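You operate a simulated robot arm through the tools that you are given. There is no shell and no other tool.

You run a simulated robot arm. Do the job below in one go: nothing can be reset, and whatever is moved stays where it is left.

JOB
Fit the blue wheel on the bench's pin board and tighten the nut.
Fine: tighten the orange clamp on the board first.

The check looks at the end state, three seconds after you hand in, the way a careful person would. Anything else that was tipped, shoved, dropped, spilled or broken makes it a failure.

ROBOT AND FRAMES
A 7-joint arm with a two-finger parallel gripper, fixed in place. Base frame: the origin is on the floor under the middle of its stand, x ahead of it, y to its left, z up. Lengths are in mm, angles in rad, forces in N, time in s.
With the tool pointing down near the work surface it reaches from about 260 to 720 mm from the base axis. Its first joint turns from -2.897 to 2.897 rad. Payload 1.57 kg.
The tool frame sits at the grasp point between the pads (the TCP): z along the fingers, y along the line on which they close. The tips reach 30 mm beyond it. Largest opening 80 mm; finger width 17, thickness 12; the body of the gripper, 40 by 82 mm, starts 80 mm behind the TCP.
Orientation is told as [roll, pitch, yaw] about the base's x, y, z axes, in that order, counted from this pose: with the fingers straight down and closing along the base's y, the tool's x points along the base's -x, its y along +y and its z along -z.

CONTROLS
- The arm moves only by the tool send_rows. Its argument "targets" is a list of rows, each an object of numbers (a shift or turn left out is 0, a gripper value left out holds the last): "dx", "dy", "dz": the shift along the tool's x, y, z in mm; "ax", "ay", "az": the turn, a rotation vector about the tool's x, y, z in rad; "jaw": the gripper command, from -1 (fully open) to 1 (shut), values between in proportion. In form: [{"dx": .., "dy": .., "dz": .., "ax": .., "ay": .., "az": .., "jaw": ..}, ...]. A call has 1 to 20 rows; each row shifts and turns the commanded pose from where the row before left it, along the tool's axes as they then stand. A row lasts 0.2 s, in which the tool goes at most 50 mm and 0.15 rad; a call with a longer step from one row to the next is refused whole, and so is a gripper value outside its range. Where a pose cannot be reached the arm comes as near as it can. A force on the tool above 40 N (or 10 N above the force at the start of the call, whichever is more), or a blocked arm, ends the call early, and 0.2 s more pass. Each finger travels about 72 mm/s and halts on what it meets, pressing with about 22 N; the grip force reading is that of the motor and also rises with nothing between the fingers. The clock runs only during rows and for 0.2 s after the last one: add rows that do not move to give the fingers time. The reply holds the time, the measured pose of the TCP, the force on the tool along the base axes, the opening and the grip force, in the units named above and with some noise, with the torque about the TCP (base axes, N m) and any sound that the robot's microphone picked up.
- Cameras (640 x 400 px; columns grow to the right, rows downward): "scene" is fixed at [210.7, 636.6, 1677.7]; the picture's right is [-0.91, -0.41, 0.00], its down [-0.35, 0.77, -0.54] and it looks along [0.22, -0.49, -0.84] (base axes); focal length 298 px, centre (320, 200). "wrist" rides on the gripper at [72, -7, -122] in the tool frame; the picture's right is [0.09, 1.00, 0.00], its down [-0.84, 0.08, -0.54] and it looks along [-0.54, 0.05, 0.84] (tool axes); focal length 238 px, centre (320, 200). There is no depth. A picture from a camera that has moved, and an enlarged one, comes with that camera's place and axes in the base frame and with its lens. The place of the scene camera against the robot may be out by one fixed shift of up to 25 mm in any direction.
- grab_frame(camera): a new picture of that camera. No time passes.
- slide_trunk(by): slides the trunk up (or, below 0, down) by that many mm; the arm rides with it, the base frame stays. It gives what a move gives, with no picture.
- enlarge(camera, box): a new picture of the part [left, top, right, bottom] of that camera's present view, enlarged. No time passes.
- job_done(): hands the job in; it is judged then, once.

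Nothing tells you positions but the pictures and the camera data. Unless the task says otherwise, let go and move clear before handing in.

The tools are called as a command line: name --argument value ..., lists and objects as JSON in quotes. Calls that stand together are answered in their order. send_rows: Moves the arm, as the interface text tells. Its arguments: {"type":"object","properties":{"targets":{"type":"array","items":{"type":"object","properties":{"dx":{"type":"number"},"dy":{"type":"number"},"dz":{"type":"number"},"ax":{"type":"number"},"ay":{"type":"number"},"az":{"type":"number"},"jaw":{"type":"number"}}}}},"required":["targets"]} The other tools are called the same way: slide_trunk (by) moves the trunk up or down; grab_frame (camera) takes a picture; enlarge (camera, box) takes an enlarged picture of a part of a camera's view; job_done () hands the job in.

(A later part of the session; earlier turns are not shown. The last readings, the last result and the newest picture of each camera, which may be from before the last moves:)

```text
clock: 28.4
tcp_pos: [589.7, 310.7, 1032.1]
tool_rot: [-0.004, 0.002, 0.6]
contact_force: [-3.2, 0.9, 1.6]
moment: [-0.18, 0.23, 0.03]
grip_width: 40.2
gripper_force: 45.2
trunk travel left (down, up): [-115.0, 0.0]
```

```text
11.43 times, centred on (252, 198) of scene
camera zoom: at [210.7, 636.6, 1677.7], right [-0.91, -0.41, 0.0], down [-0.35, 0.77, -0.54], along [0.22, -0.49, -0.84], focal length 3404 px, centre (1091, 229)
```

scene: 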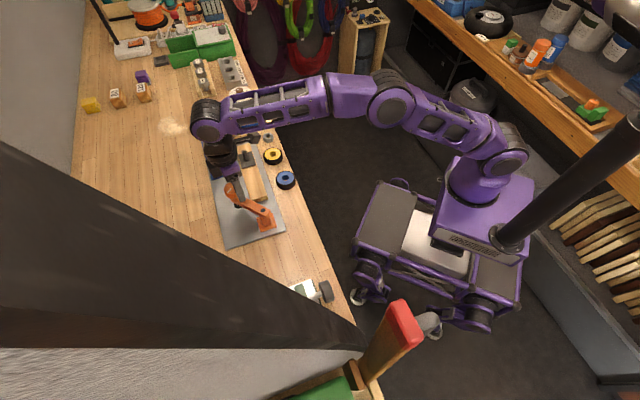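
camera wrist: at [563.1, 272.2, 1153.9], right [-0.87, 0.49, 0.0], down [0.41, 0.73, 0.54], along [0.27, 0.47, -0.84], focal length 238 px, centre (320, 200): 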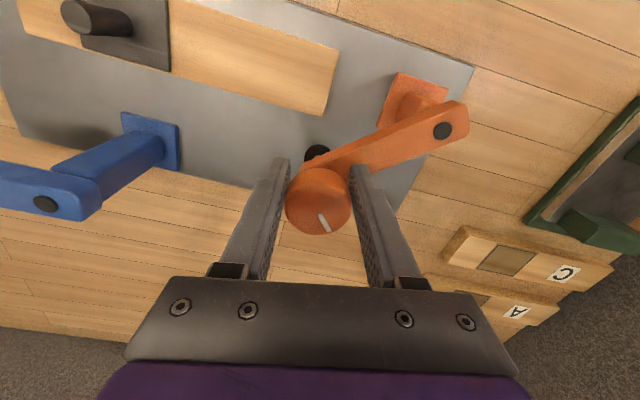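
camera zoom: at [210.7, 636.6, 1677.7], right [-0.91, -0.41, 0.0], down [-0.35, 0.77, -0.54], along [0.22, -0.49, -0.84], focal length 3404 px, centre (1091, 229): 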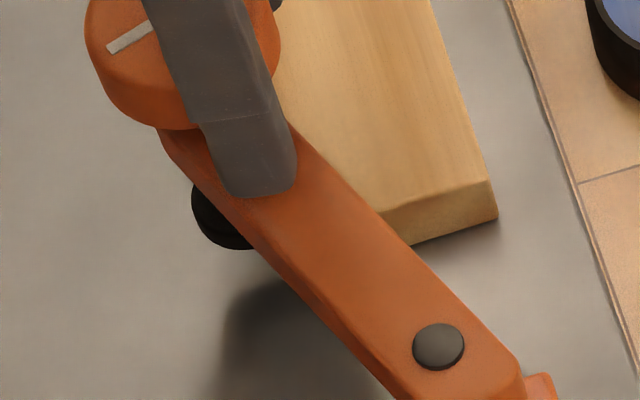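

The foot hides the wood's far edge from the camera, which means it sits above the wood top. I'll continue the swing in small steps.

send_rows --targets '[{"dx": 4.1, "dy": -1.2, "az": 0.05}, {"dx": 4.1, "dy": -1.2, "az": 0.05}, {}]'

enlarge --camera "wrist" --box '[240, 110, 400, 260]'

```text
clock: 29.2
tcp_pos: [585.7, 303.2, 1031.9]
tool_rot: [-0.003, 0.001, 0.5]
contact_force: [6.0, -4.4, 3.1]
moment: [-0.12, 0.1, -0.08]
grip_width: 40.3
gripper_force: 45.0
trunk travel left (down, up): [-115.0, 0.0]
```

```text
2.67 times, centred on (320, 185) of wrist
camera zoom: at [523.8, 263.2, 1153.7], right [-0.56, 0.83, 0.0], down [0.7, 0.47, 0.54], along [0.45, 0.3, -0.84], focal length 636 px, centre (320, 240)
```

zoom: 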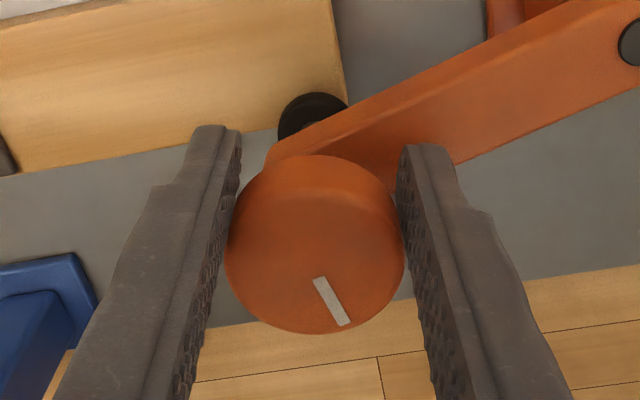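

send_rows --targets '[{"dx": 3.54, "dy": -2.5, "az": 0.05}, {"dx": 3.9, "dy": -1.81, "az": 0.05}, {"dx": 3.9, "dy": -1.81, "az": 0.05}, {}]'

grab_frame --camera "wrist"

enlarge --camera "wrist" --box '[240, 110, 400, 260]'

```text
clock: 30.2
tcp_pos: [575.9, 292.8, 1032.0]
tool_rot: [-0.002, 0.001, 0.351]
contact_force: [4.4, -3.9, 1.5]
moment: [0.16, -0.94, -0.1]
grip_width: 40.0
gripper_force: 45.3
trunk travel left (down, up): [-115.0, 0.0]
```

```text
taken
camera wrist: at [510.4, 262.6, 1154.0], right [-0.43, 0.9, 0.0], down [0.76, 0.36, 0.54], along [0.49, 0.23, -0.84], focal length 238 px, centre (320, 200)
```

wrist: 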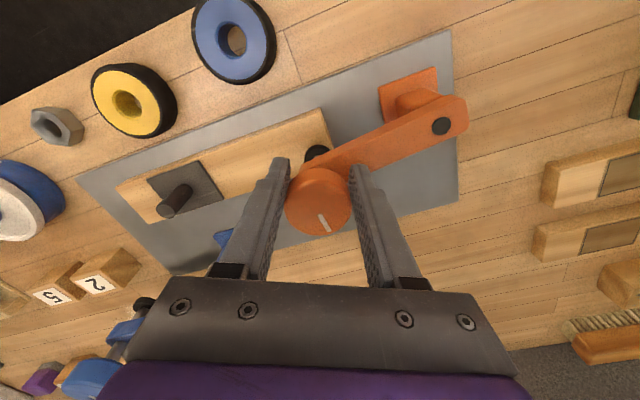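

```text
2.67 times, centred on (320, 185) of wrist
camera zoom: at [510.4, 262.6, 1154.0], right [-0.43, 0.9, 0.0], down [0.76, 0.36, 0.54], along [0.49, 0.23, -0.84], focal length 636 px, centre (320, 240)
```

zoom: 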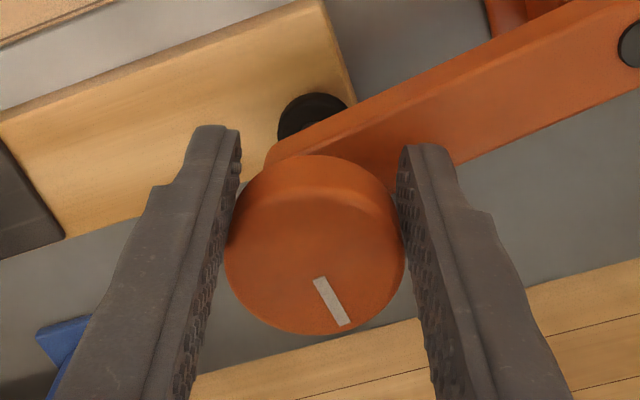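

The foot is on the wood but about 10 mm off the board's centreline. I'll swing a little further and then check.

send_rows --targets '[{"dx": 3.6, "dy": -2.3, "az": 0.05}, {"dx": 3.9, "dy": -1.81, "az": 0.05}, {}]'

enlarge --camera "wrist" --box '[240, 110, 400, 260]'

enlarge --camera "scene" --box '[215, 150, 305, 240]'

```text
clock: 31.0
tcp_pos: [569.8, 286.7, 1033.3]
tool_rot: [-0.002, 0.005, 0.252]
contact_force: [1.6, -3.4, 3.2]
moment: [0.05, -0.07, -0.09]
grip_width: 40.2
gripper_force: 44.7
trunk travel left (down, up): [-115.0, 0.0]
```

```text
2.67 times, centred on (320, 185) of wrist
camera zoom: at [501.3, 263.3, 1154.0], right [-0.34, 0.94, 0.0], down [0.79, 0.28, 0.54], along [0.51, 0.18, -0.84], focal length 636 px, centre (320, 240)
```

zoom: 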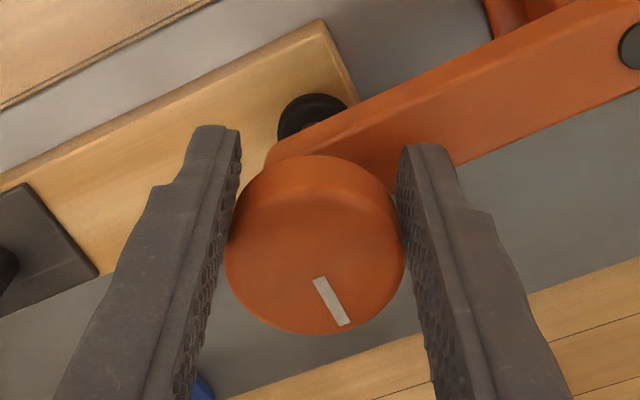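

```text
4.44 times, centred on (260, 195) of scene
camera zoom: at [210.7, 636.6, 1677.7], right [-0.91, -0.41, 0.0], down [-0.35, 0.77, -0.54], along [0.22, -0.49, -0.84], focal length 1324 px, centre (587, 222)
```

zoom: 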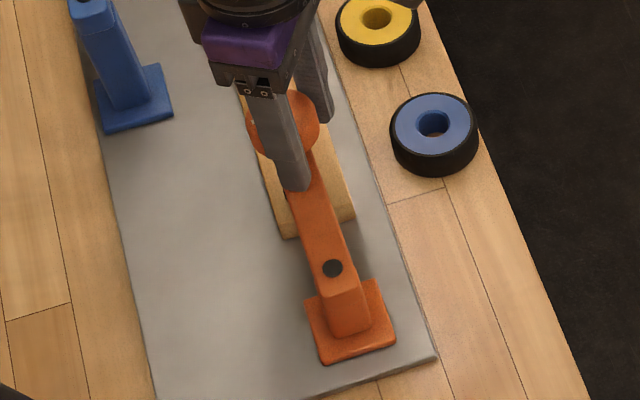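

The foot is now centred on the wood board, and the board hasn't moved. Now I'll turn the knob clockwise to tighten.

send_rows --targets '[{"az": 0.12}, {"az": 0.12}, {"az": 0.12}, {"az": 0.12}, {"az": 0.12}, {"az": 0.12}, {}]'

enlarge --camera "wrist" --box '[240, 110, 400, 260]'

```text
clock: 32.6
tcp_pos: [570.4, 293.4, 1031.6]
tool_rot: [0.0, 0.004, -0.466]
contact_force: [-3.0, 33.0, -8.2]
moment: [0.45, -0.18, 0.34]
grip_width: 40.0
gripper_force: 44.8
trunk travel left (down, up): [-115.0, 0.0]
```

```text
2.67 times, centred on (320, 185) of wrist
camera zoom: at [501.3, 320.2, 1152.8], right [0.36, 0.93, 0.0], down [0.78, -0.31, 0.54], along [0.5, -0.2, -0.84], focal length 636 px, centre (320, 240)
```

zoom: 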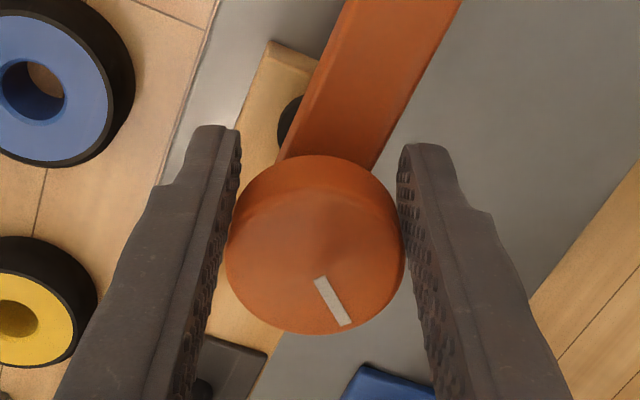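

The knob turned with the gripper, but the tool was pushed about 7 mm in +y with 33 N on it, which I didn't expect. I'll look before doing anything more.

grab_frame --camera "wrist"

enlarge --camera "scene" --box '[200, 110, 320, 250]'

enlarge --camera "scene" --box '[230, 140, 290, 220]'

```text
taken
camera wrist: at [501.3, 320.2, 1152.8], right [0.36, 0.93, 0.0], down [0.78, -0.31, 0.54], along [0.5, -0.2, -0.84], focal length 238 px, centre (320, 200)
```

wrist: 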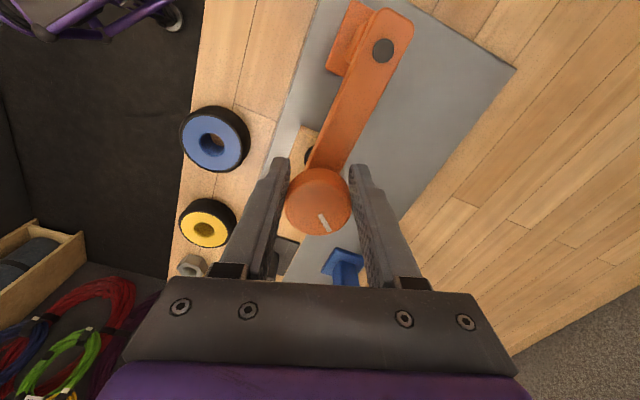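

```text
2.86 times, centred on (260, 180) of scene
camera zoom: at [210.7, 636.6, 1677.7], right [-0.91, -0.41, 0.0], down [-0.35, 0.77, -0.54], along [0.22, -0.49, -0.84], focal length 851 px, centre (491, 257)
```

zoom: 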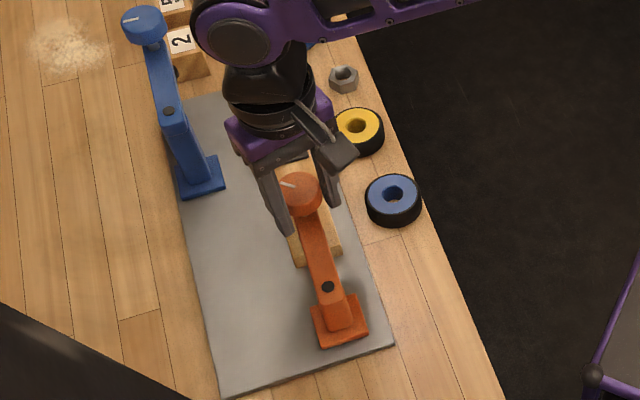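

```text
5.00 times, centred on (260, 180) of scene
camera zoom: at [210.7, 636.6, 1677.7], right [-0.91, -0.41, 0.0], down [-0.35, 0.77, -0.54], along [0.22, -0.49, -0.84], focal length 1489 px, centre (620, 300)
```

zoom: 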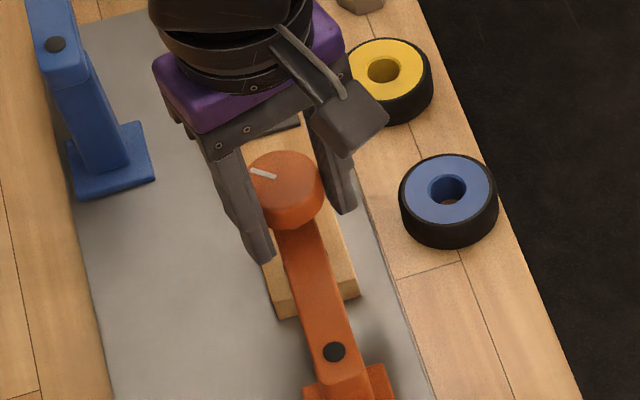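

That explains it: the knob is sitting about 6 mm off-centre in the grip along the tool's x, so turning about the TCP pushed it sideways. I'll let go, then re-centre on the true knob axis, near (576, 290).

send_rows --targets '[{"jaw": -1}, {}, {}, {"dz": -5}, {}]'

grab_frame --camera "wrist"

enlarge --camera "wrist" --box '[270, 150, 370, 250]'

```text
clock: 33.8
tcp_pos: [570.6, 285.4, 1038.0]
tool_rot: [-0.003, 0.0, -0.467]
contact_force: [0.0, 0.0, 0.5]
moment: [0.02, 0.01, 0.01]
grip_width: 79.9
gripper_force: 0.1
trunk travel left (down, up): [-115.0, 0.0]
```

```text
taken
camera wrist: at [502.6, 314.3, 1158.8], right [0.37, 0.93, 0.0], down [0.78, -0.31, 0.54], along [0.5, -0.2, -0.84], focal length 238 px, centre (320, 200)
```

wrist: 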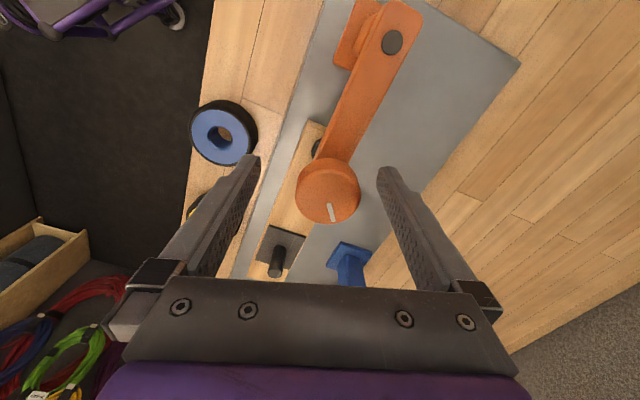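

```text
4.00 times, centred on (320, 200) of wrist
camera zoom: at [502.6, 314.3, 1158.8], right [0.37, 0.93, 0.0], down [0.78, -0.31, 0.54], along [0.5, -0.2, -0.84], focal length 953 px, centre (320, 200)
```

zoom: 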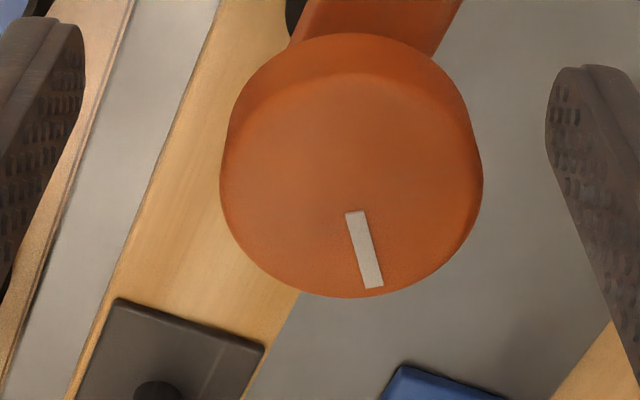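

The arm is at about -46° and the knob axis near (575, 290.5). I'll centre on it, rotate the open gripper back counter-clockwise for a fresh stroke, and check the alignment before closing.

send_rows --targets '[{"dx": -1.6, "dy": 6.5}, {"az": -0.135}, {"az": -0.135}, {"az": -0.135}, {"az": -0.135}, {"az": -0.135}, {"az": -0.135}, {"az": -0.135}, {"az": -0.135}, {"az": -0.135}, {"az": -0.135}, {"dz": 6}, {}]'

enlarge --camera "wrist" --box '[270, 150, 370, 250]'

```text
clock: 36.6
tcp_pos: [575.5, 292.0, 1031.3]
tool_rot: [-0.002, 0.004, 0.881]
contact_force: [0.0, 0.4, -0.3]
moment: [0.0, 0.02, 0.01]
grip_width: 79.9
gripper_force: 0.0
trunk travel left (down, up): [-115.0, 0.0]
```

```text
4.00 times, centred on (320, 200) of wrist
camera zoom: at [533.3, 233.3, 1152.8], right [-0.83, 0.56, 0.0], down [0.47, 0.7, 0.54], along [0.3, 0.45, -0.84], focal length 953 px, centre (320, 200)
```

zoom: 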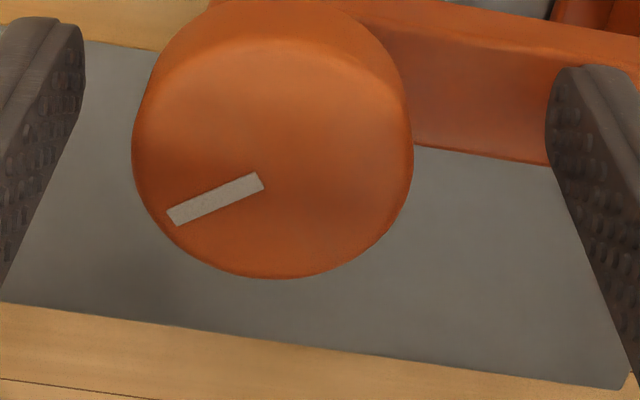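

Triangulating across the last views puts the knob top nearer z = 1029, the axis at (579, 289) and the pivot at (516, 354, 993), so heights are about 5 mm lower than I had assumed. I'll re-centre and go slightly lower, then check.

send_rows --targets '[{"dx": -0.3, "dy": -4.6}, {"dz": 4}, {}]'

enlarge --camera "wrist" --box '[270, 150, 370, 250]'

```text
clock: 37.4
tcp_pos: [578.3, 289.8, 1027.1]
tool_rot: [-0.002, 0.004, 0.881]
contact_force: [0.4, -0.1, 0.8]
moment: [-0.01, 0.0, -0.02]
grip_width: 80.3
gripper_force: 0.0
trunk travel left (down, up): [-115.0, 0.0]
```

```text
4.00 times, centred on (320, 200) of wrist
camera zoom: at [537.2, 230.6, 1148.8], right [-0.83, 0.56, 0.0], down [0.47, 0.7, 0.54], along [0.3, 0.45, -0.84], focal length 953 px, centre (320, 200)
```

zoom: 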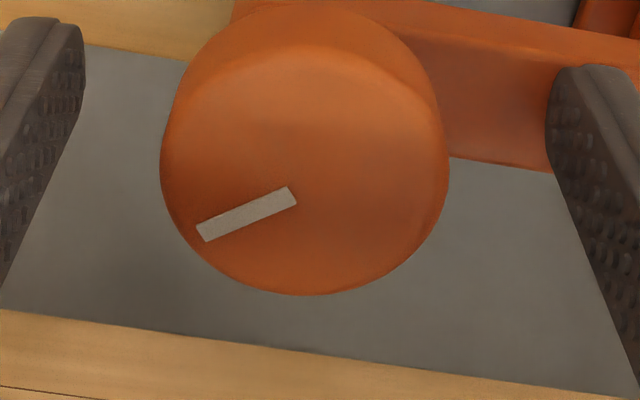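

send_rows --targets '[{"dx": 1.2, "dy": -2.0}, {"jaw": 1}, {}, {}, {}]'

enlarge --camera "wrist" --box '[270, 150, 370, 250]'

```text
clock: 38.6
tcp_pos: [580.3, 287.3, 1027.1]
tool_rot: [-0.001, 0.004, 0.882]
contact_force: [1.9, -0.8, 0.8]
moment: [-0.02, -0.04, 0.02]
grip_width: 40.8
gripper_force: 45.3
trunk travel left (down, up): [-115.0, 0.0]
```

```text
4.00 times, centred on (320, 200) of wrist
camera zoom: at [538.2, 228.4, 1148.8], right [-0.83, 0.56, 0.0], down [0.47, 0.7, 0.54], along [0.3, 0.45, -0.84], focal length 953 px, centre (320, 200)
```

zoom: 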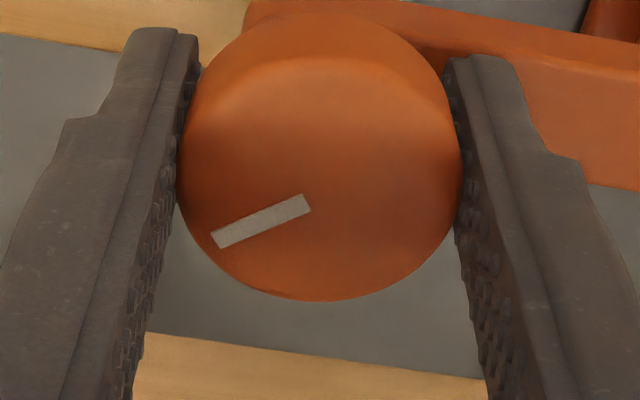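

The grip is now centred with almost no side force. I'll turn clockwise to tighten.

send_rows --targets '[{"az": 0.12}, {"az": 0.12}, {"az": 0.12}, {"az": 0.12}, {"az": 0.12}, {"az": 0.12}, {}]'

enlarge --camera "wrist" --box '[270, 150, 370, 250]'

```text
clock: 40.2
tcp_pos: [578.4, 287.6, 1027.0]
tool_rot: [-0.001, 0.003, 0.161]
contact_force: [-0.1, 2.6, -2.5]
moment: [0.54, 0.41, 0.35]
grip_width: 40.8
gripper_force: 45.4
trunk travel left (down, up): [-115.0, 0.0]
```

```text
4.00 times, centred on (320, 200) of wrist
camera zoom: at [508.4, 270.8, 1148.6], right [-0.25, 0.97, 0.0], down [0.81, 0.21, 0.54], along [0.52, 0.13, -0.84], focal length 953 px, centre (320, 200)
```

zoom: 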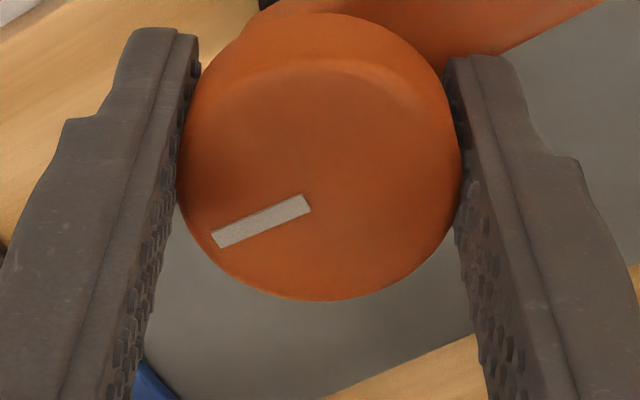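

The knob turned cleanly with the gripper. I'll continue the stroke.

send_rows --targets '[{"az": 0.12}, {"az": 0.12}, {"az": 0.12}, {"az": 0.12}, {"az": 0.12}, {"az": 0.12}, {"az": 0.12}, {"az": 0.12}, {}]'

enlarge --camera "wrist" --box '[270, 150, 370, 250]'

```text
clock: 42.2
tcp_pos: [579.4, 290.1, 1024.5]
tool_rot: [-0.005, 0.002, -0.801]
contact_force: [-0.3, 12.7, -21.3]
moment: [0.5, 0.27, -0.02]
grip_width: 40.7
gripper_force: 44.6
trunk travel left (down, up): [-115.0, 0.0]
```

```text
4.00 times, centred on (320, 200) of wrist
camera zoom: at [524.1, 337.3, 1146.4], right [0.65, 0.76, -0.01], down [0.64, -0.54, 0.54], along [0.41, -0.36, -0.84], focal length 953 px, centre (320, 200)
```

zoom: 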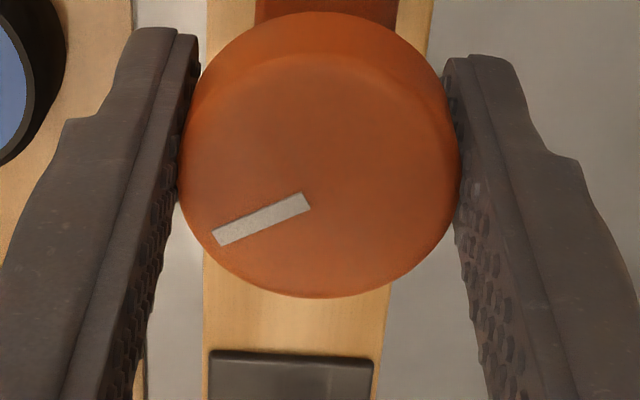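

The knob is still turning with the gripper and now pulling it down, at about 21 N, as the screw descends. I'll release, rotate back for a new stroke, and re-grip.

send_rows --targets '[{"jaw": -1}, {}, {}, {}]'

enlarge --camera "wrist" --box '[270, 150, 370, 250]'

grab_frame --camera "wrist"

```text
clock: 43.2
tcp_pos: [578.9, 286.7, 1028.3]
tool_rot: [-0.003, -0.002, -0.798]
contact_force: [0.1, -0.2, -0.1]
moment: [0.01, 0.01, 0.01]
grip_width: 80.2
gripper_force: 0.0
trunk travel left (down, up): [-115.0, 0.0]
```

```text
4.00 times, centred on (320, 200) of wrist
camera zoom: at [523.3, 335.1, 1148.7], right [0.65, 0.76, 0.0], down [0.64, -0.54, 0.54], along [0.41, -0.35, -0.84], focal length 953 px, centre (320, 200)
```

zoom: 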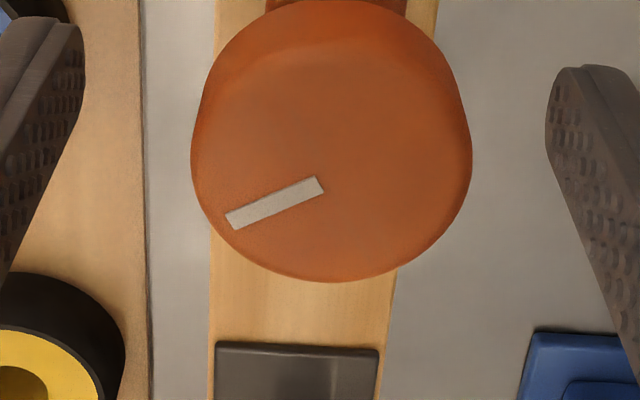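

```text
taken
camera wrist: at [523.3, 335.1, 1148.7], right [0.65, 0.76, 0.0], down [0.64, -0.54, 0.54], along [0.41, -0.35, -0.84], focal length 238 px, centre (320, 200)
```

wrist: 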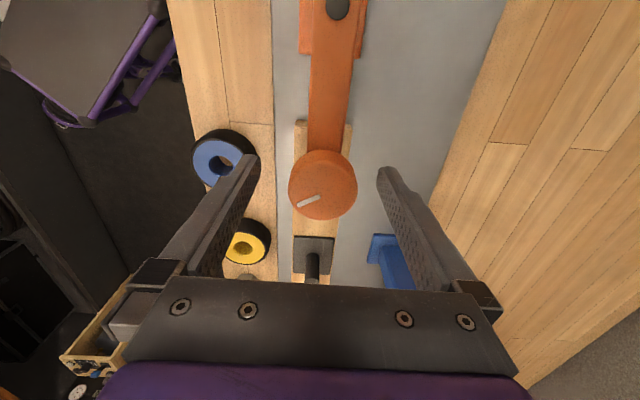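

The knob, arm and board are all in line. I'll raise slightly, rotate back counter-clockwise and re-grip for another clockwise stroke.

send_rows --targets '[{"dy": 1, "dz": -3}, {"az": -0.14}, {"az": -0.14}, {"az": -0.14}, {"az": -0.14}, {"az": -0.14}, {"az": -0.14}, {"az": -0.14}, {"az": -0.14}, {"az": -0.14}, {"az": -0.14}, {"az": -0.14}, {}]'

enlarge --camera "wrist" --box '[270, 150, 370, 250]'

```text
clock: 46.0
tcp_pos: [579.9, 288.2, 1031.3]
tool_rot: [-0.002, 0.002, 0.743]
contact_force: [0.0, -0.6, 0.6]
moment: [0.03, 0.04, 0.0]
grip_width: 79.9
gripper_force: 0.0
trunk travel left (down, up): [-115.0, 0.0]
```

```text
4.00 times, centred on (320, 200) of wrist
camera zoom: at [530.3, 235.5, 1151.6], right [-0.74, 0.67, 0.0], down [0.57, 0.62, 0.54], along [0.36, 0.4, -0.84], focal length 953 px, centre (320, 200)
```

zoom: 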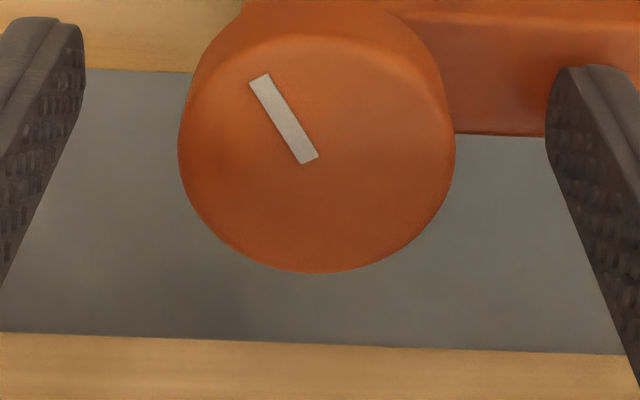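

The knob top has come down to about 1024.6, with the axis at (579.4, 289.3). I'll re-grip and turn clockwise again, following it down.

send_rows --targets '[{"dy": 1, "dz": 2}, {"jaw": 1}, {}, {}, {}, {"az": 0.12, "dz": 0.2}, {"az": 0.12, "dz": 0.2}, {"az": 0.12, "dz": 0.2}, {"az": 0.12, "dz": 0.2}, {"az": 0.12, "dz": 0.2}, {"az": 0.12, "dz": 0.2}, {}]'

enlarge --camera "wrist" --box '[270, 150, 370, 250]'

```text
clock: 48.6
tcp_pos: [579.9, 288.5, 1026.9]
tool_rot: [-0.001, 0.001, 0.016]
contact_force: [7.1, -6.3, 5.8]
moment: [-0.09, 0.23, 0.0]
grip_width: 40.9
gripper_force: 45.9
trunk travel left (down, up): [-115.0, 0.0]
```

```text
4.00 times, centred on (320, 200) of wrist
camera zoom: at [507.1, 281.1, 1149.1], right [-0.11, 0.99, 0.0], down [0.84, 0.09, 0.54], along [0.54, 0.06, -0.84], focal length 953 px, centre (320, 200)
```

zoom: 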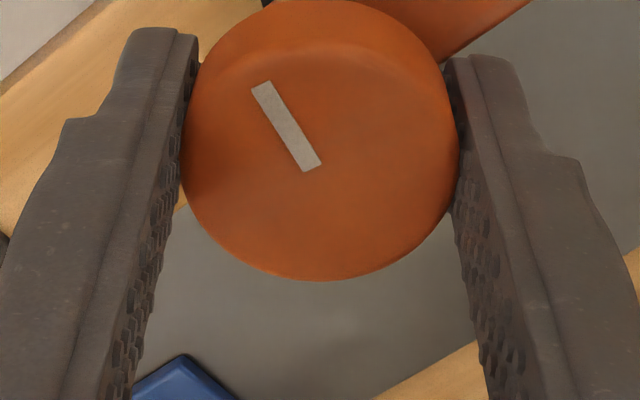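

send_rows --targets '[{"az": 0.12, "dz": 0.2}, {"az": 0.12, "dz": 0.2}, {"az": 0.12, "dz": 0.2}, {"az": 0.12, "dz": 0.2}, {"az": 0.12, "dz": 0.2}, {"az": 0.12, "dz": 0.2}, {}]'

enlarge --camera "wrist" --box '[270, 150, 370, 250]'

```text
clock: 50.2
tcp_pos: [578.5, 289.5, 1025.5]
tool_rot: [-0.001, 0.0, -0.703]
contact_force: [-0.7, 2.9, 5.8]
moment: [0.03, -0.13, 0.72]
grip_width: 41.0
gripper_force: 44.8
trunk travel left (down, up): [-115.0, 0.0]
```

```text
4.00 times, centred on (320, 200) of wrist
camera zoom: at [518.6, 331.8, 1147.5], right [0.57, 0.82, 0.0], down [0.69, -0.48, 0.54], along [0.44, -0.31, -0.84], focal length 953 px, centre (320, 200)
```

zoom: 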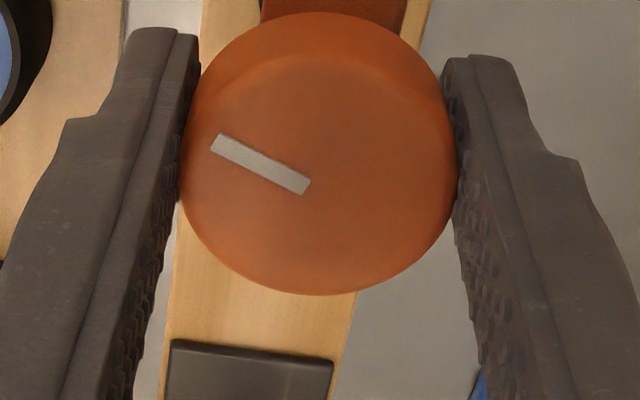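

The mark has slipped about 27° in the grip and the torque has risen to 0.72 N m, so the clamp is now biting. I'll turn a little more to confirm it's fully tight.

send_rows --targets '[{"az": 0.12}, {"az": 0.12}, {"az": 0.12}, {}]'

enlarge --camera "wrist" --box '[270, 150, 370, 250]'

```text
clock: 51.2
tcp_pos: [580.6, 289.4, 1025.9]
tool_rot: [-0.001, -0.002, -1.062]
contact_force: [4.0, 5.0, 1.7]
moment: [0.0, -0.15, 0.76]
grip_width: 40.8
gripper_force: 44.9
trunk travel left (down, up): [-115.0, 0.0]
```

```text
4.00 times, centred on (320, 200) of wrist
camera zoom: at [538.2, 349.6, 1147.2], right [0.83, 0.56, 0.0], down [0.47, -0.69, 0.54], along [0.31, -0.45, -0.84], focal length 953 px, centre (320, 200)
```

zoom: 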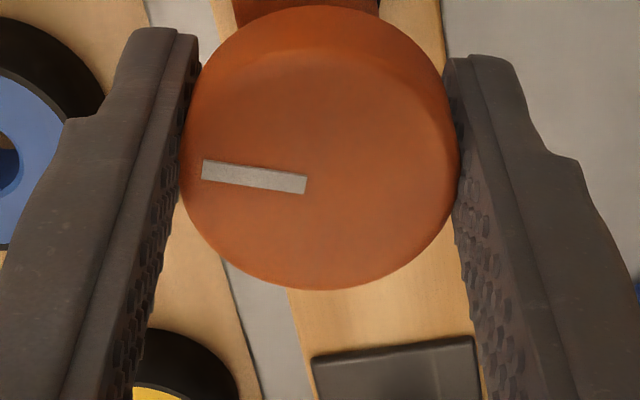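

The knob no longer turns at all at the slip torque of about 0.76 N m, so the orange clamp is tight. I'll release it, rise, and move above the blue wheel with the fingers set to close along the bench edge.

send_rows --targets '[{"jaw": -1}, {}, {}, {"dz": -30}, {"dz": -30}, {"az": -0.142}, {"az": -0.142}, {"az": -0.142}, {"az": -0.142}, {"az": -0.142}, {"az": -0.142}, {"az": -0.142}, {"az": -0.142}, {"az": -0.142}, {"az": -0.142}, {"az": -0.142}, {"az": -0.142}, {"az": -0.143}, {}]'

grab_frame --camera "wrist"

enlarge --camera "scene" --box '[200, 110, 320, 250]'

```text
clock: 55.2
tcp_pos: [579.7, 288.1, 1085.3]
tool_rot: [-0.003, 0.004, 0.788]
contact_force: [0.4, -0.1, 0.4]
moment: [-0.02, -0.03, -0.04]
grip_width: 80.0
gripper_force: 0.0
trunk travel left (down, up): [-115.0, 0.0]
```

```text
taken
camera wrist: at [532.5, 234.0, 1207.5], right [-0.77, 0.64, 0.0], down [0.54, 0.65, 0.54], along [0.34, 0.42, -0.84], focal length 238 px, centre (320, 200)
```

wrist: 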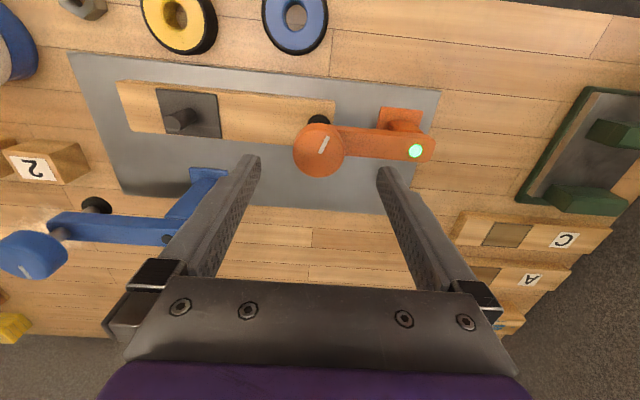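

```text
2.86 times, centred on (260, 180) of scene
camera zoom: at [210.7, 636.6, 1677.7], right [-0.91, -0.41, 0.0], down [-0.35, 0.77, -0.54], along [0.22, -0.49, -0.84], focal length 851 px, centre (491, 257)
```

zoom: 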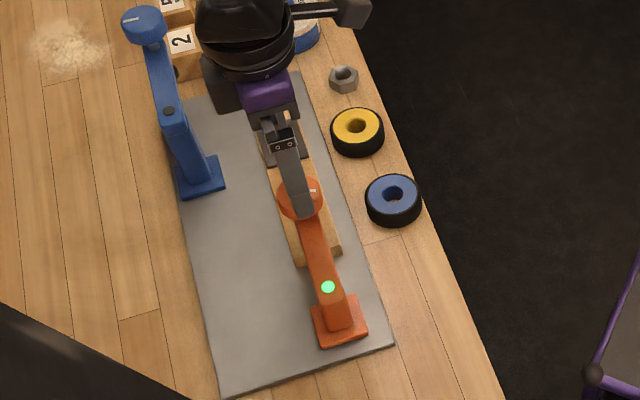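

A green light has come on at the orange clamp's pivot, which confirms it is tight, and the board is undisturbed. Next I'll move over to the blue wheel.

send_rows --targets '[{"dx": 31, "dy": -9}, {"dx": 31, "dy": -9}, {"dx": 31, "dy": -9}, {}]'

grab_frame --camera "wrist"

enlarge --camera "wrist" --box '[240, 100, 400, 240]'

```text
clock: 56.2
tcp_pos: [533.6, 204.4, 1085.7]
tool_rot: [-0.001, 0.001, 0.788]
contact_force: [0.1, 0.1, -0.2]
moment: [0.04, -0.01, 0.01]
grip_width: 80.1
gripper_force: 0.0
trunk travel left (down, up): [-115.0, 0.0]
```

```text
taken
camera wrist: at [485.5, 149.5, 1208.1], right [-0.77, 0.64, 0.0], down [0.54, 0.65, 0.54], along [0.35, 0.42, -0.84], focal length 238 px, centre (320, 200)
```

wrist: 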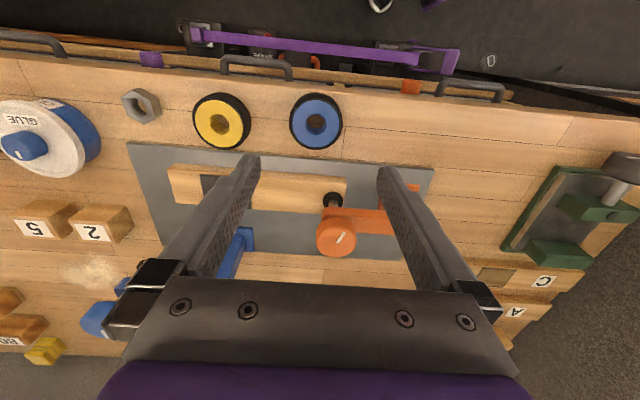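

```text
2.86 times, centred on (320, 170) of wrist
camera zoom: at [485.5, 149.5, 1208.1], right [-0.77, 0.64, 0.0], down [0.54, 0.65, 0.54], along [0.35, 0.42, -0.84], focal length 681 px, centre (320, 286)
```

zoom: 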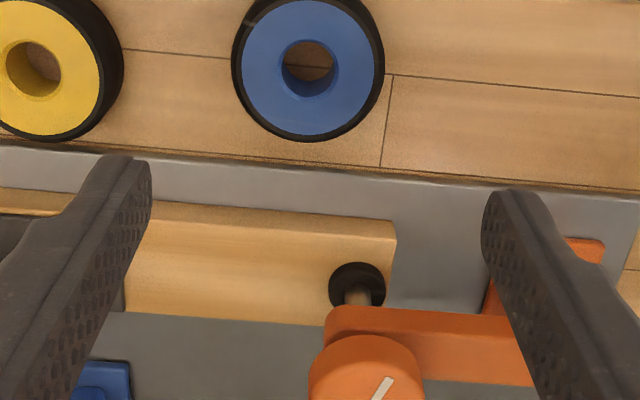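

The wheel centre is near (534, 202). I'll align and descend to just above it, then check before going around it.

send_rows --targets '[{"dx": 1.5, "dy": -2}, {"dz": 30}, {"dz": 30}, {"dz": 25}, {}]'

grab_frame --camera "wrist"

enlarge --camera "wrist" --box '[240, 100, 400, 240]'

```text
clock: 57.4
tcp_pos: [535.6, 203.1, 1000.4]
tool_rot: [-0.003, 0.003, 0.788]
contact_force: [0.1, -0.2, 0.2]
moment: [0.02, -0.01, 0.0]
grip_width: 80.3
gripper_force: 0.1
trunk travel left (down, up): [-115.0, 0.0]
```

```text
taken
camera wrist: at [487.0, 147.2, 1122.8], right [-0.77, 0.64, 0.0], down [0.54, 0.65, 0.54], along [0.35, 0.41, -0.84], focal length 238 px, centre (320, 200)
```

wrist: 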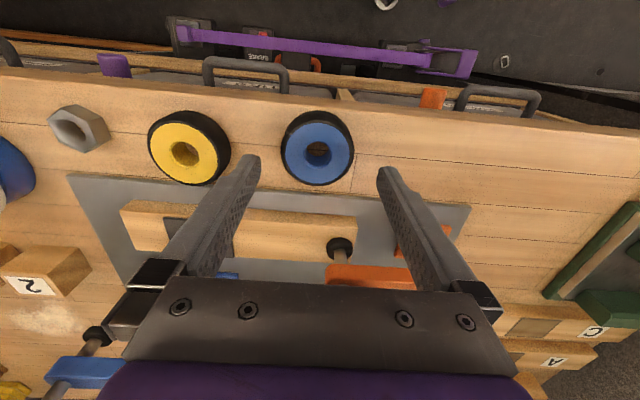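

```text
2.86 times, centred on (320, 170) of wrist
camera zoom: at [487.0, 147.2, 1122.8], right [-0.77, 0.64, 0.0], down [0.54, 0.65, 0.54], along [0.35, 0.41, -0.84], focal length 681 px, centre (320, 286)
```

zoom: 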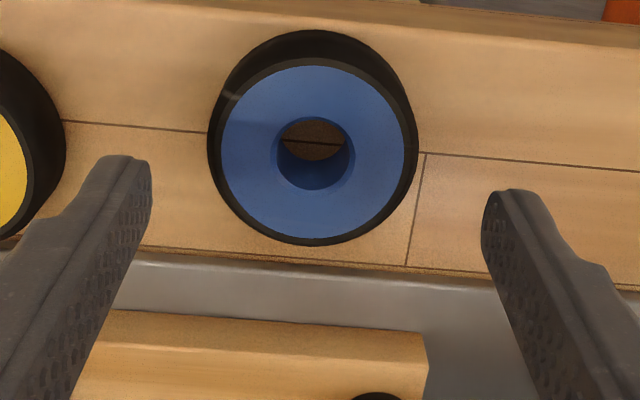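

send_rows --targets '[{"dz": 15}, {"dz": 15}, {}]'

grab_frame --camera "wrist"

enlarge --camera "scene" --box '[250, 140, 320, 220]'

```text
clock: 58.2
tcp_pos: [533.8, 201.5, 971.2]
tool_rot: [-0.001, 0.004, 0.785]
contact_force: [-0.6, 0.1, -1.0]
moment: [0.0, 0.01, 0.03]
grip_width: 79.8
gripper_force: 0.1
trunk travel left (down, up): [-115.0, 0.0]
```

```text
taken
camera wrist: at [486.8, 146.7, 1092.3], right [-0.77, 0.64, 0.0], down [0.54, 0.65, 0.54], along [0.35, 0.41, -0.84], focal length 238 px, centre (320, 200)
```

wrist: 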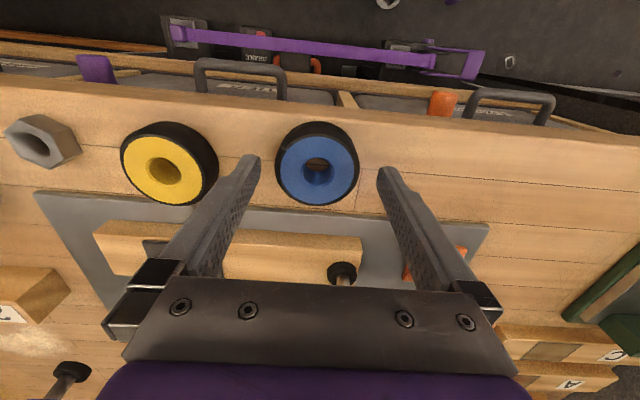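

```text
5.00 times, centred on (285, 180) of scene
camera zoom: at [210.7, 636.6, 1677.7], right [-0.91, -0.41, 0.0], down [-0.35, 0.77, -0.54], along [0.22, -0.49, -0.84], focal length 1489 px, centre (495, 300)
```

zoom: 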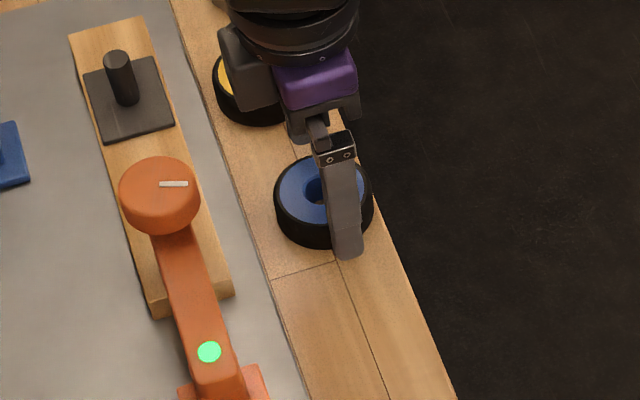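

enlarge --camera "wrist" --box '[250, 110, 390, 220]'

```text
3.64 times, centred on (320, 165) of wrist
camera zoom: at [486.8, 146.7, 1092.3], right [-0.77, 0.64, 0.0], down [0.54, 0.65, 0.54], along [0.35, 0.41, -0.84], focal length 867 px, centre (320, 327)
```

zoom: 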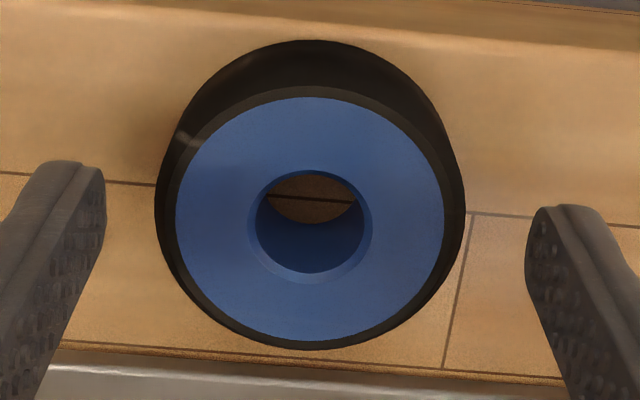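

The wheel is well centred, with its top at about 945 and a height of about 24. I'll lower another 12 mm and grip it.

send_rows --targets '[{"dy": -1, "dz": 6}, {"dz": 6}, {}]'

send_rows --targets '[{"jaw": 1}, {}, {}, {}]'

enlarge --camera "wrist" --box '[250, 110, 390, 220]'

```text
clock: 59.0
tcp_pos: [534.9, 200.9, 958.6]
tool_rot: [-0.002, 0.003, 0.786]
contact_force: [0.4, -0.2, -0.7]
moment: [0.02, 0.01, -0.01]
grip_width: 80.1
gripper_force: 0.1
trunk travel left (down, up): [-115.0, 0.0]
```

```text
clock: 60.0
tcp_pos: [534.9, 200.9, 959.6]
tool_rot: [-0.001, 0.002, 0.787]
contact_force: [-0.2, -1.0, 0.4]
moment: [-0.01, 0.01, -0.01]
grip_width: 59.2
gripper_force: 22.6
trunk travel left (down, up): [-115.0, 0.0]
```

```text
3.64 times, centred on (320, 165) of wrist
camera zoom: at [487.1, 145.5, 1080.6], right [-0.77, 0.64, 0.0], down [0.54, 0.65, 0.54], along [0.35, 0.41, -0.84], focal length 867 px, centre (320, 327)
```

zoom: 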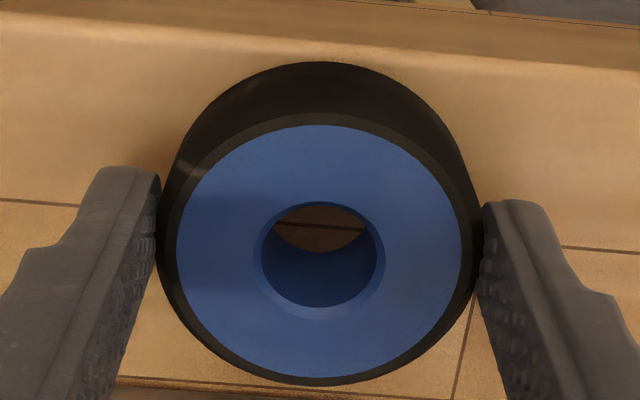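

The wheel is gripped at its 59 mm diameter and centred. I'll lift it straight up.

send_rows --targets '[{"dz": -10}, {"dz": -20}, {"dz": -30}, {"dz": -30}, {}]'

grab_frame --camera "wrist"

enlarge --camera "scene" --box '[200, 110, 320, 250]'

```text
clock: 61.2
tcp_pos: [534.9, 200.7, 1049.0]
tool_rot: [-0.003, 0.005, 0.785]
contact_force: [0.6, -0.8, -0.8]
moment: [-0.02, -0.01, -0.02]
grip_width: 58.9
gripper_force: 21.8
trunk travel left (down, up): [-115.0, 0.0]
```

```text
taken
camera wrist: at [486.3, 146.8, 1171.3], right [-0.77, 0.64, 0.0], down [0.54, 0.65, 0.54], along [0.35, 0.41, -0.84], focal length 238 px, centre (320, 200)
```

wrist: 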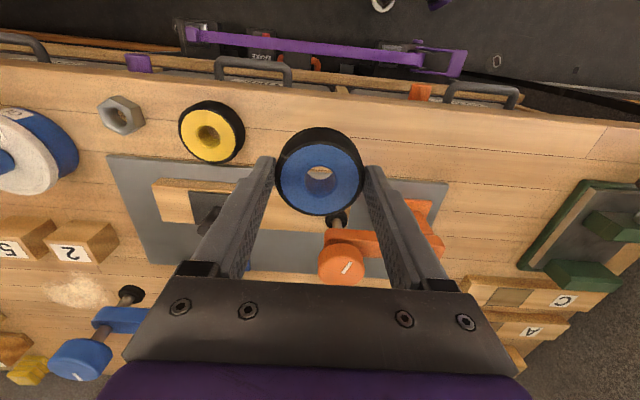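

```text
2.86 times, centred on (260, 180) of scene
camera zoom: at [210.7, 636.6, 1677.7], right [-0.91, -0.41, 0.0], down [-0.35, 0.77, -0.54], along [0.22, -0.49, -0.84], focal length 851 px, centre (491, 257)
```

zoom: 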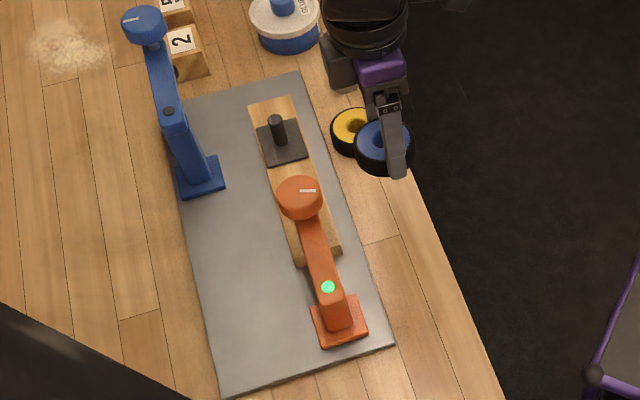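

The wheel lifted cleanly. I'll move sideways along the bench so the pin shows between the fingers and can be located precisely.

send_rows --targets '[{"dy": -34}, {"dy": -34}, {"dy": -33}, {}]'

grab_frame --camera "wrist"

enlarge --camera "wrist" --box '[265, 195, 365, 275]'

```text
clock: 62.2
tcp_pos: [607.6, 129.5, 1049.2]
tool_rot: [-0.002, 0.004, 0.783]
contact_force: [0.0, -0.1, -1.1]
moment: [0.01, 0.01, -0.01]
grip_width: 58.8
gripper_force: 22.2
trunk travel left (down, up): [-115.0, 0.0]
```

```text
taken
camera wrist: at [559.2, 74.9, 1171.5], right [-0.77, 0.64, 0.0], down [0.54, 0.65, 0.54], along [0.35, 0.41, -0.84], focal length 238 px, centre (320, 200)
```

wrist: 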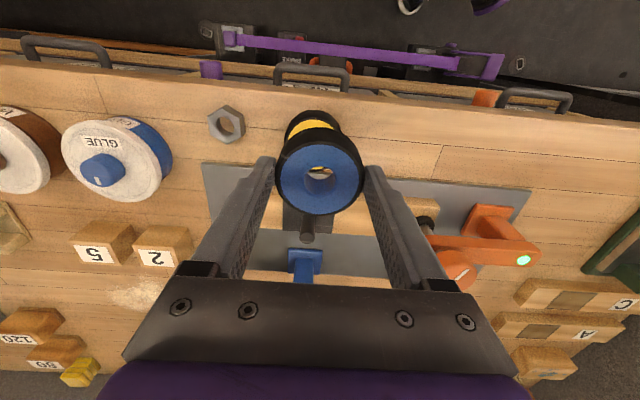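

```text
5.00 times, centred on (315, 235) of wrist
camera zoom: at [559.2, 74.9, 1171.5], right [-0.77, 0.64, 0.0], down [0.54, 0.65, 0.54], along [0.35, 0.41, -0.84], focal length 1192 px, centre (345, 25)
```

zoom: 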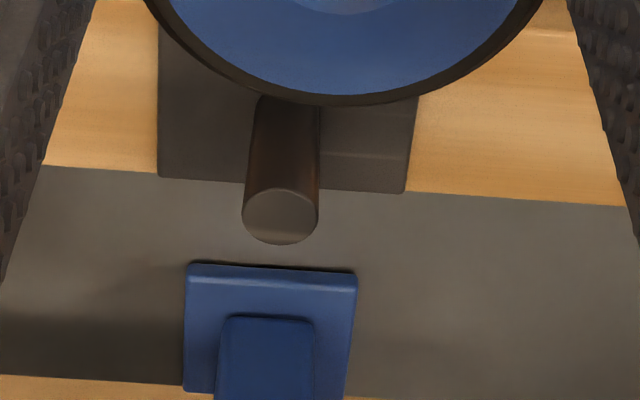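

Three independent views agree on the pin axis at about (677.5, 193.2) with its top at z ≈ 986. Pin diameter is about 15.5 against a hole of about 20. I'll carry the wheel to above the pin and verify.

send_rows --targets '[{"dx": -31.5, "dy": -1.2}, {"dx": -31.5, "dy": -1.2}, {"dx": -31.5, "dy": -1.2}, {}]'

grab_frame --camera "wrist"

enlarge --camera "wrist" --box '[260, 100, 380, 230]'

enlarge --camera "scene" --box '[230, 120, 300, 190]'

```text
clock: 63.2
tcp_pos: [674.9, 195.6, 1049.0]
tool_rot: [-0.002, 0.005, 0.787]
contact_force: [-0.1, 0.8, -1.7]
moment: [-0.01, 0.05, -0.01]
grip_width: 59.1
gripper_force: 22.2
trunk travel left (down, up): [-115.0, 0.0]
```

```text
taken
camera wrist: at [627.6, 140.6, 1170.2], right [-0.77, 0.64, 0.0], down [0.54, 0.65, 0.54], along [0.34, 0.41, -0.84], focal length 238 px, centre (320, 200)
```

wrist: 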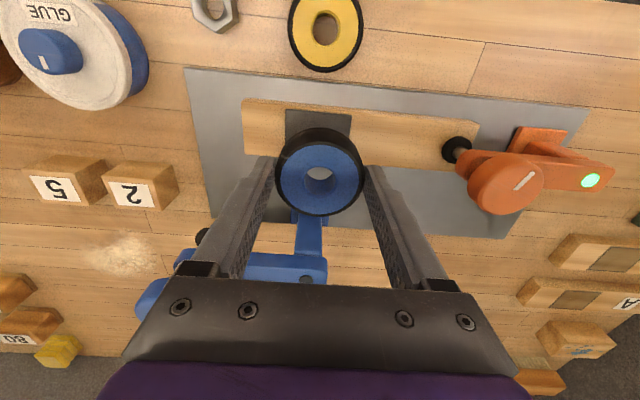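

```text
3.08 times, centred on (320, 165) of wrist
camera zoom: at [627.6, 140.6, 1170.2], right [-0.77, 0.64, 0.0], down [0.54, 0.65, 0.54], along [0.34, 0.41, -0.84], focal length 733 px, centre (320, 308)
```

zoom: 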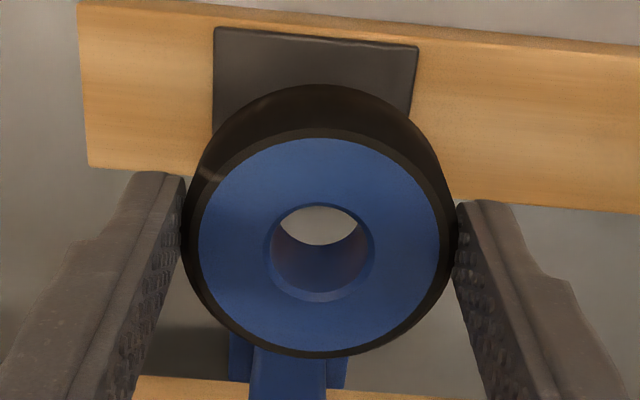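

```text
5.71 times, centred on (265, 155) of scene
camera zoom: at [210.7, 636.6, 1677.7], right [-0.91, -0.41, 0.0], down [-0.35, 0.77, -0.54], along [0.22, -0.49, -0.84], focal length 1702 px, centre (634, 457)
```

zoom: 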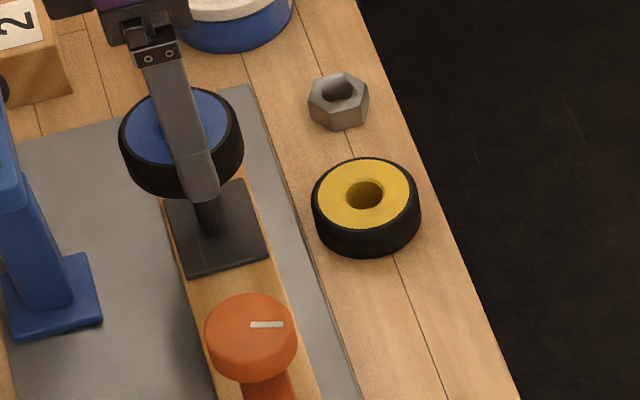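

send_rows --targets '[{}]'

send_rows --targets '[{}]'

send_rows --targets '[{}]'

```text
clock: 63.6
tcp_pos: [674.2, 196.1, 1049.1]
tool_rot: [-0.003, 0.004, 0.786]
contact_force: [1.0, 0.4, -1.8]
moment: [0.02, 0.0, 0.0]
grip_width: 59.1
gripper_force: 22.5
trunk travel left (down, up): [-115.0, 0.0]
```

```text
clock: 64.0
tcp_pos: [674.5, 194.6, 1049.0]
tool_rot: [-0.002, 0.003, 0.784]
contact_force: [-0.8, -0.2, -0.5]
moment: [0.01, -0.02, 0.0]
grip_width: 59.1
gripper_force: 21.6
trunk travel left (down, up): [-115.0, 0.0]
```

```text
clock: 64.4
tcp_pos: [674.7, 194.3, 1048.2]
tool_rot: [-0.004, 0.004, 0.786]
contact_force: [-0.3, -1.0, -0.5]
moment: [0.01, 0.01, 0.02]
grip_width: 58.9
gripper_force: 21.6
trunk travel left (down, up): [-115.0, 0.0]
```

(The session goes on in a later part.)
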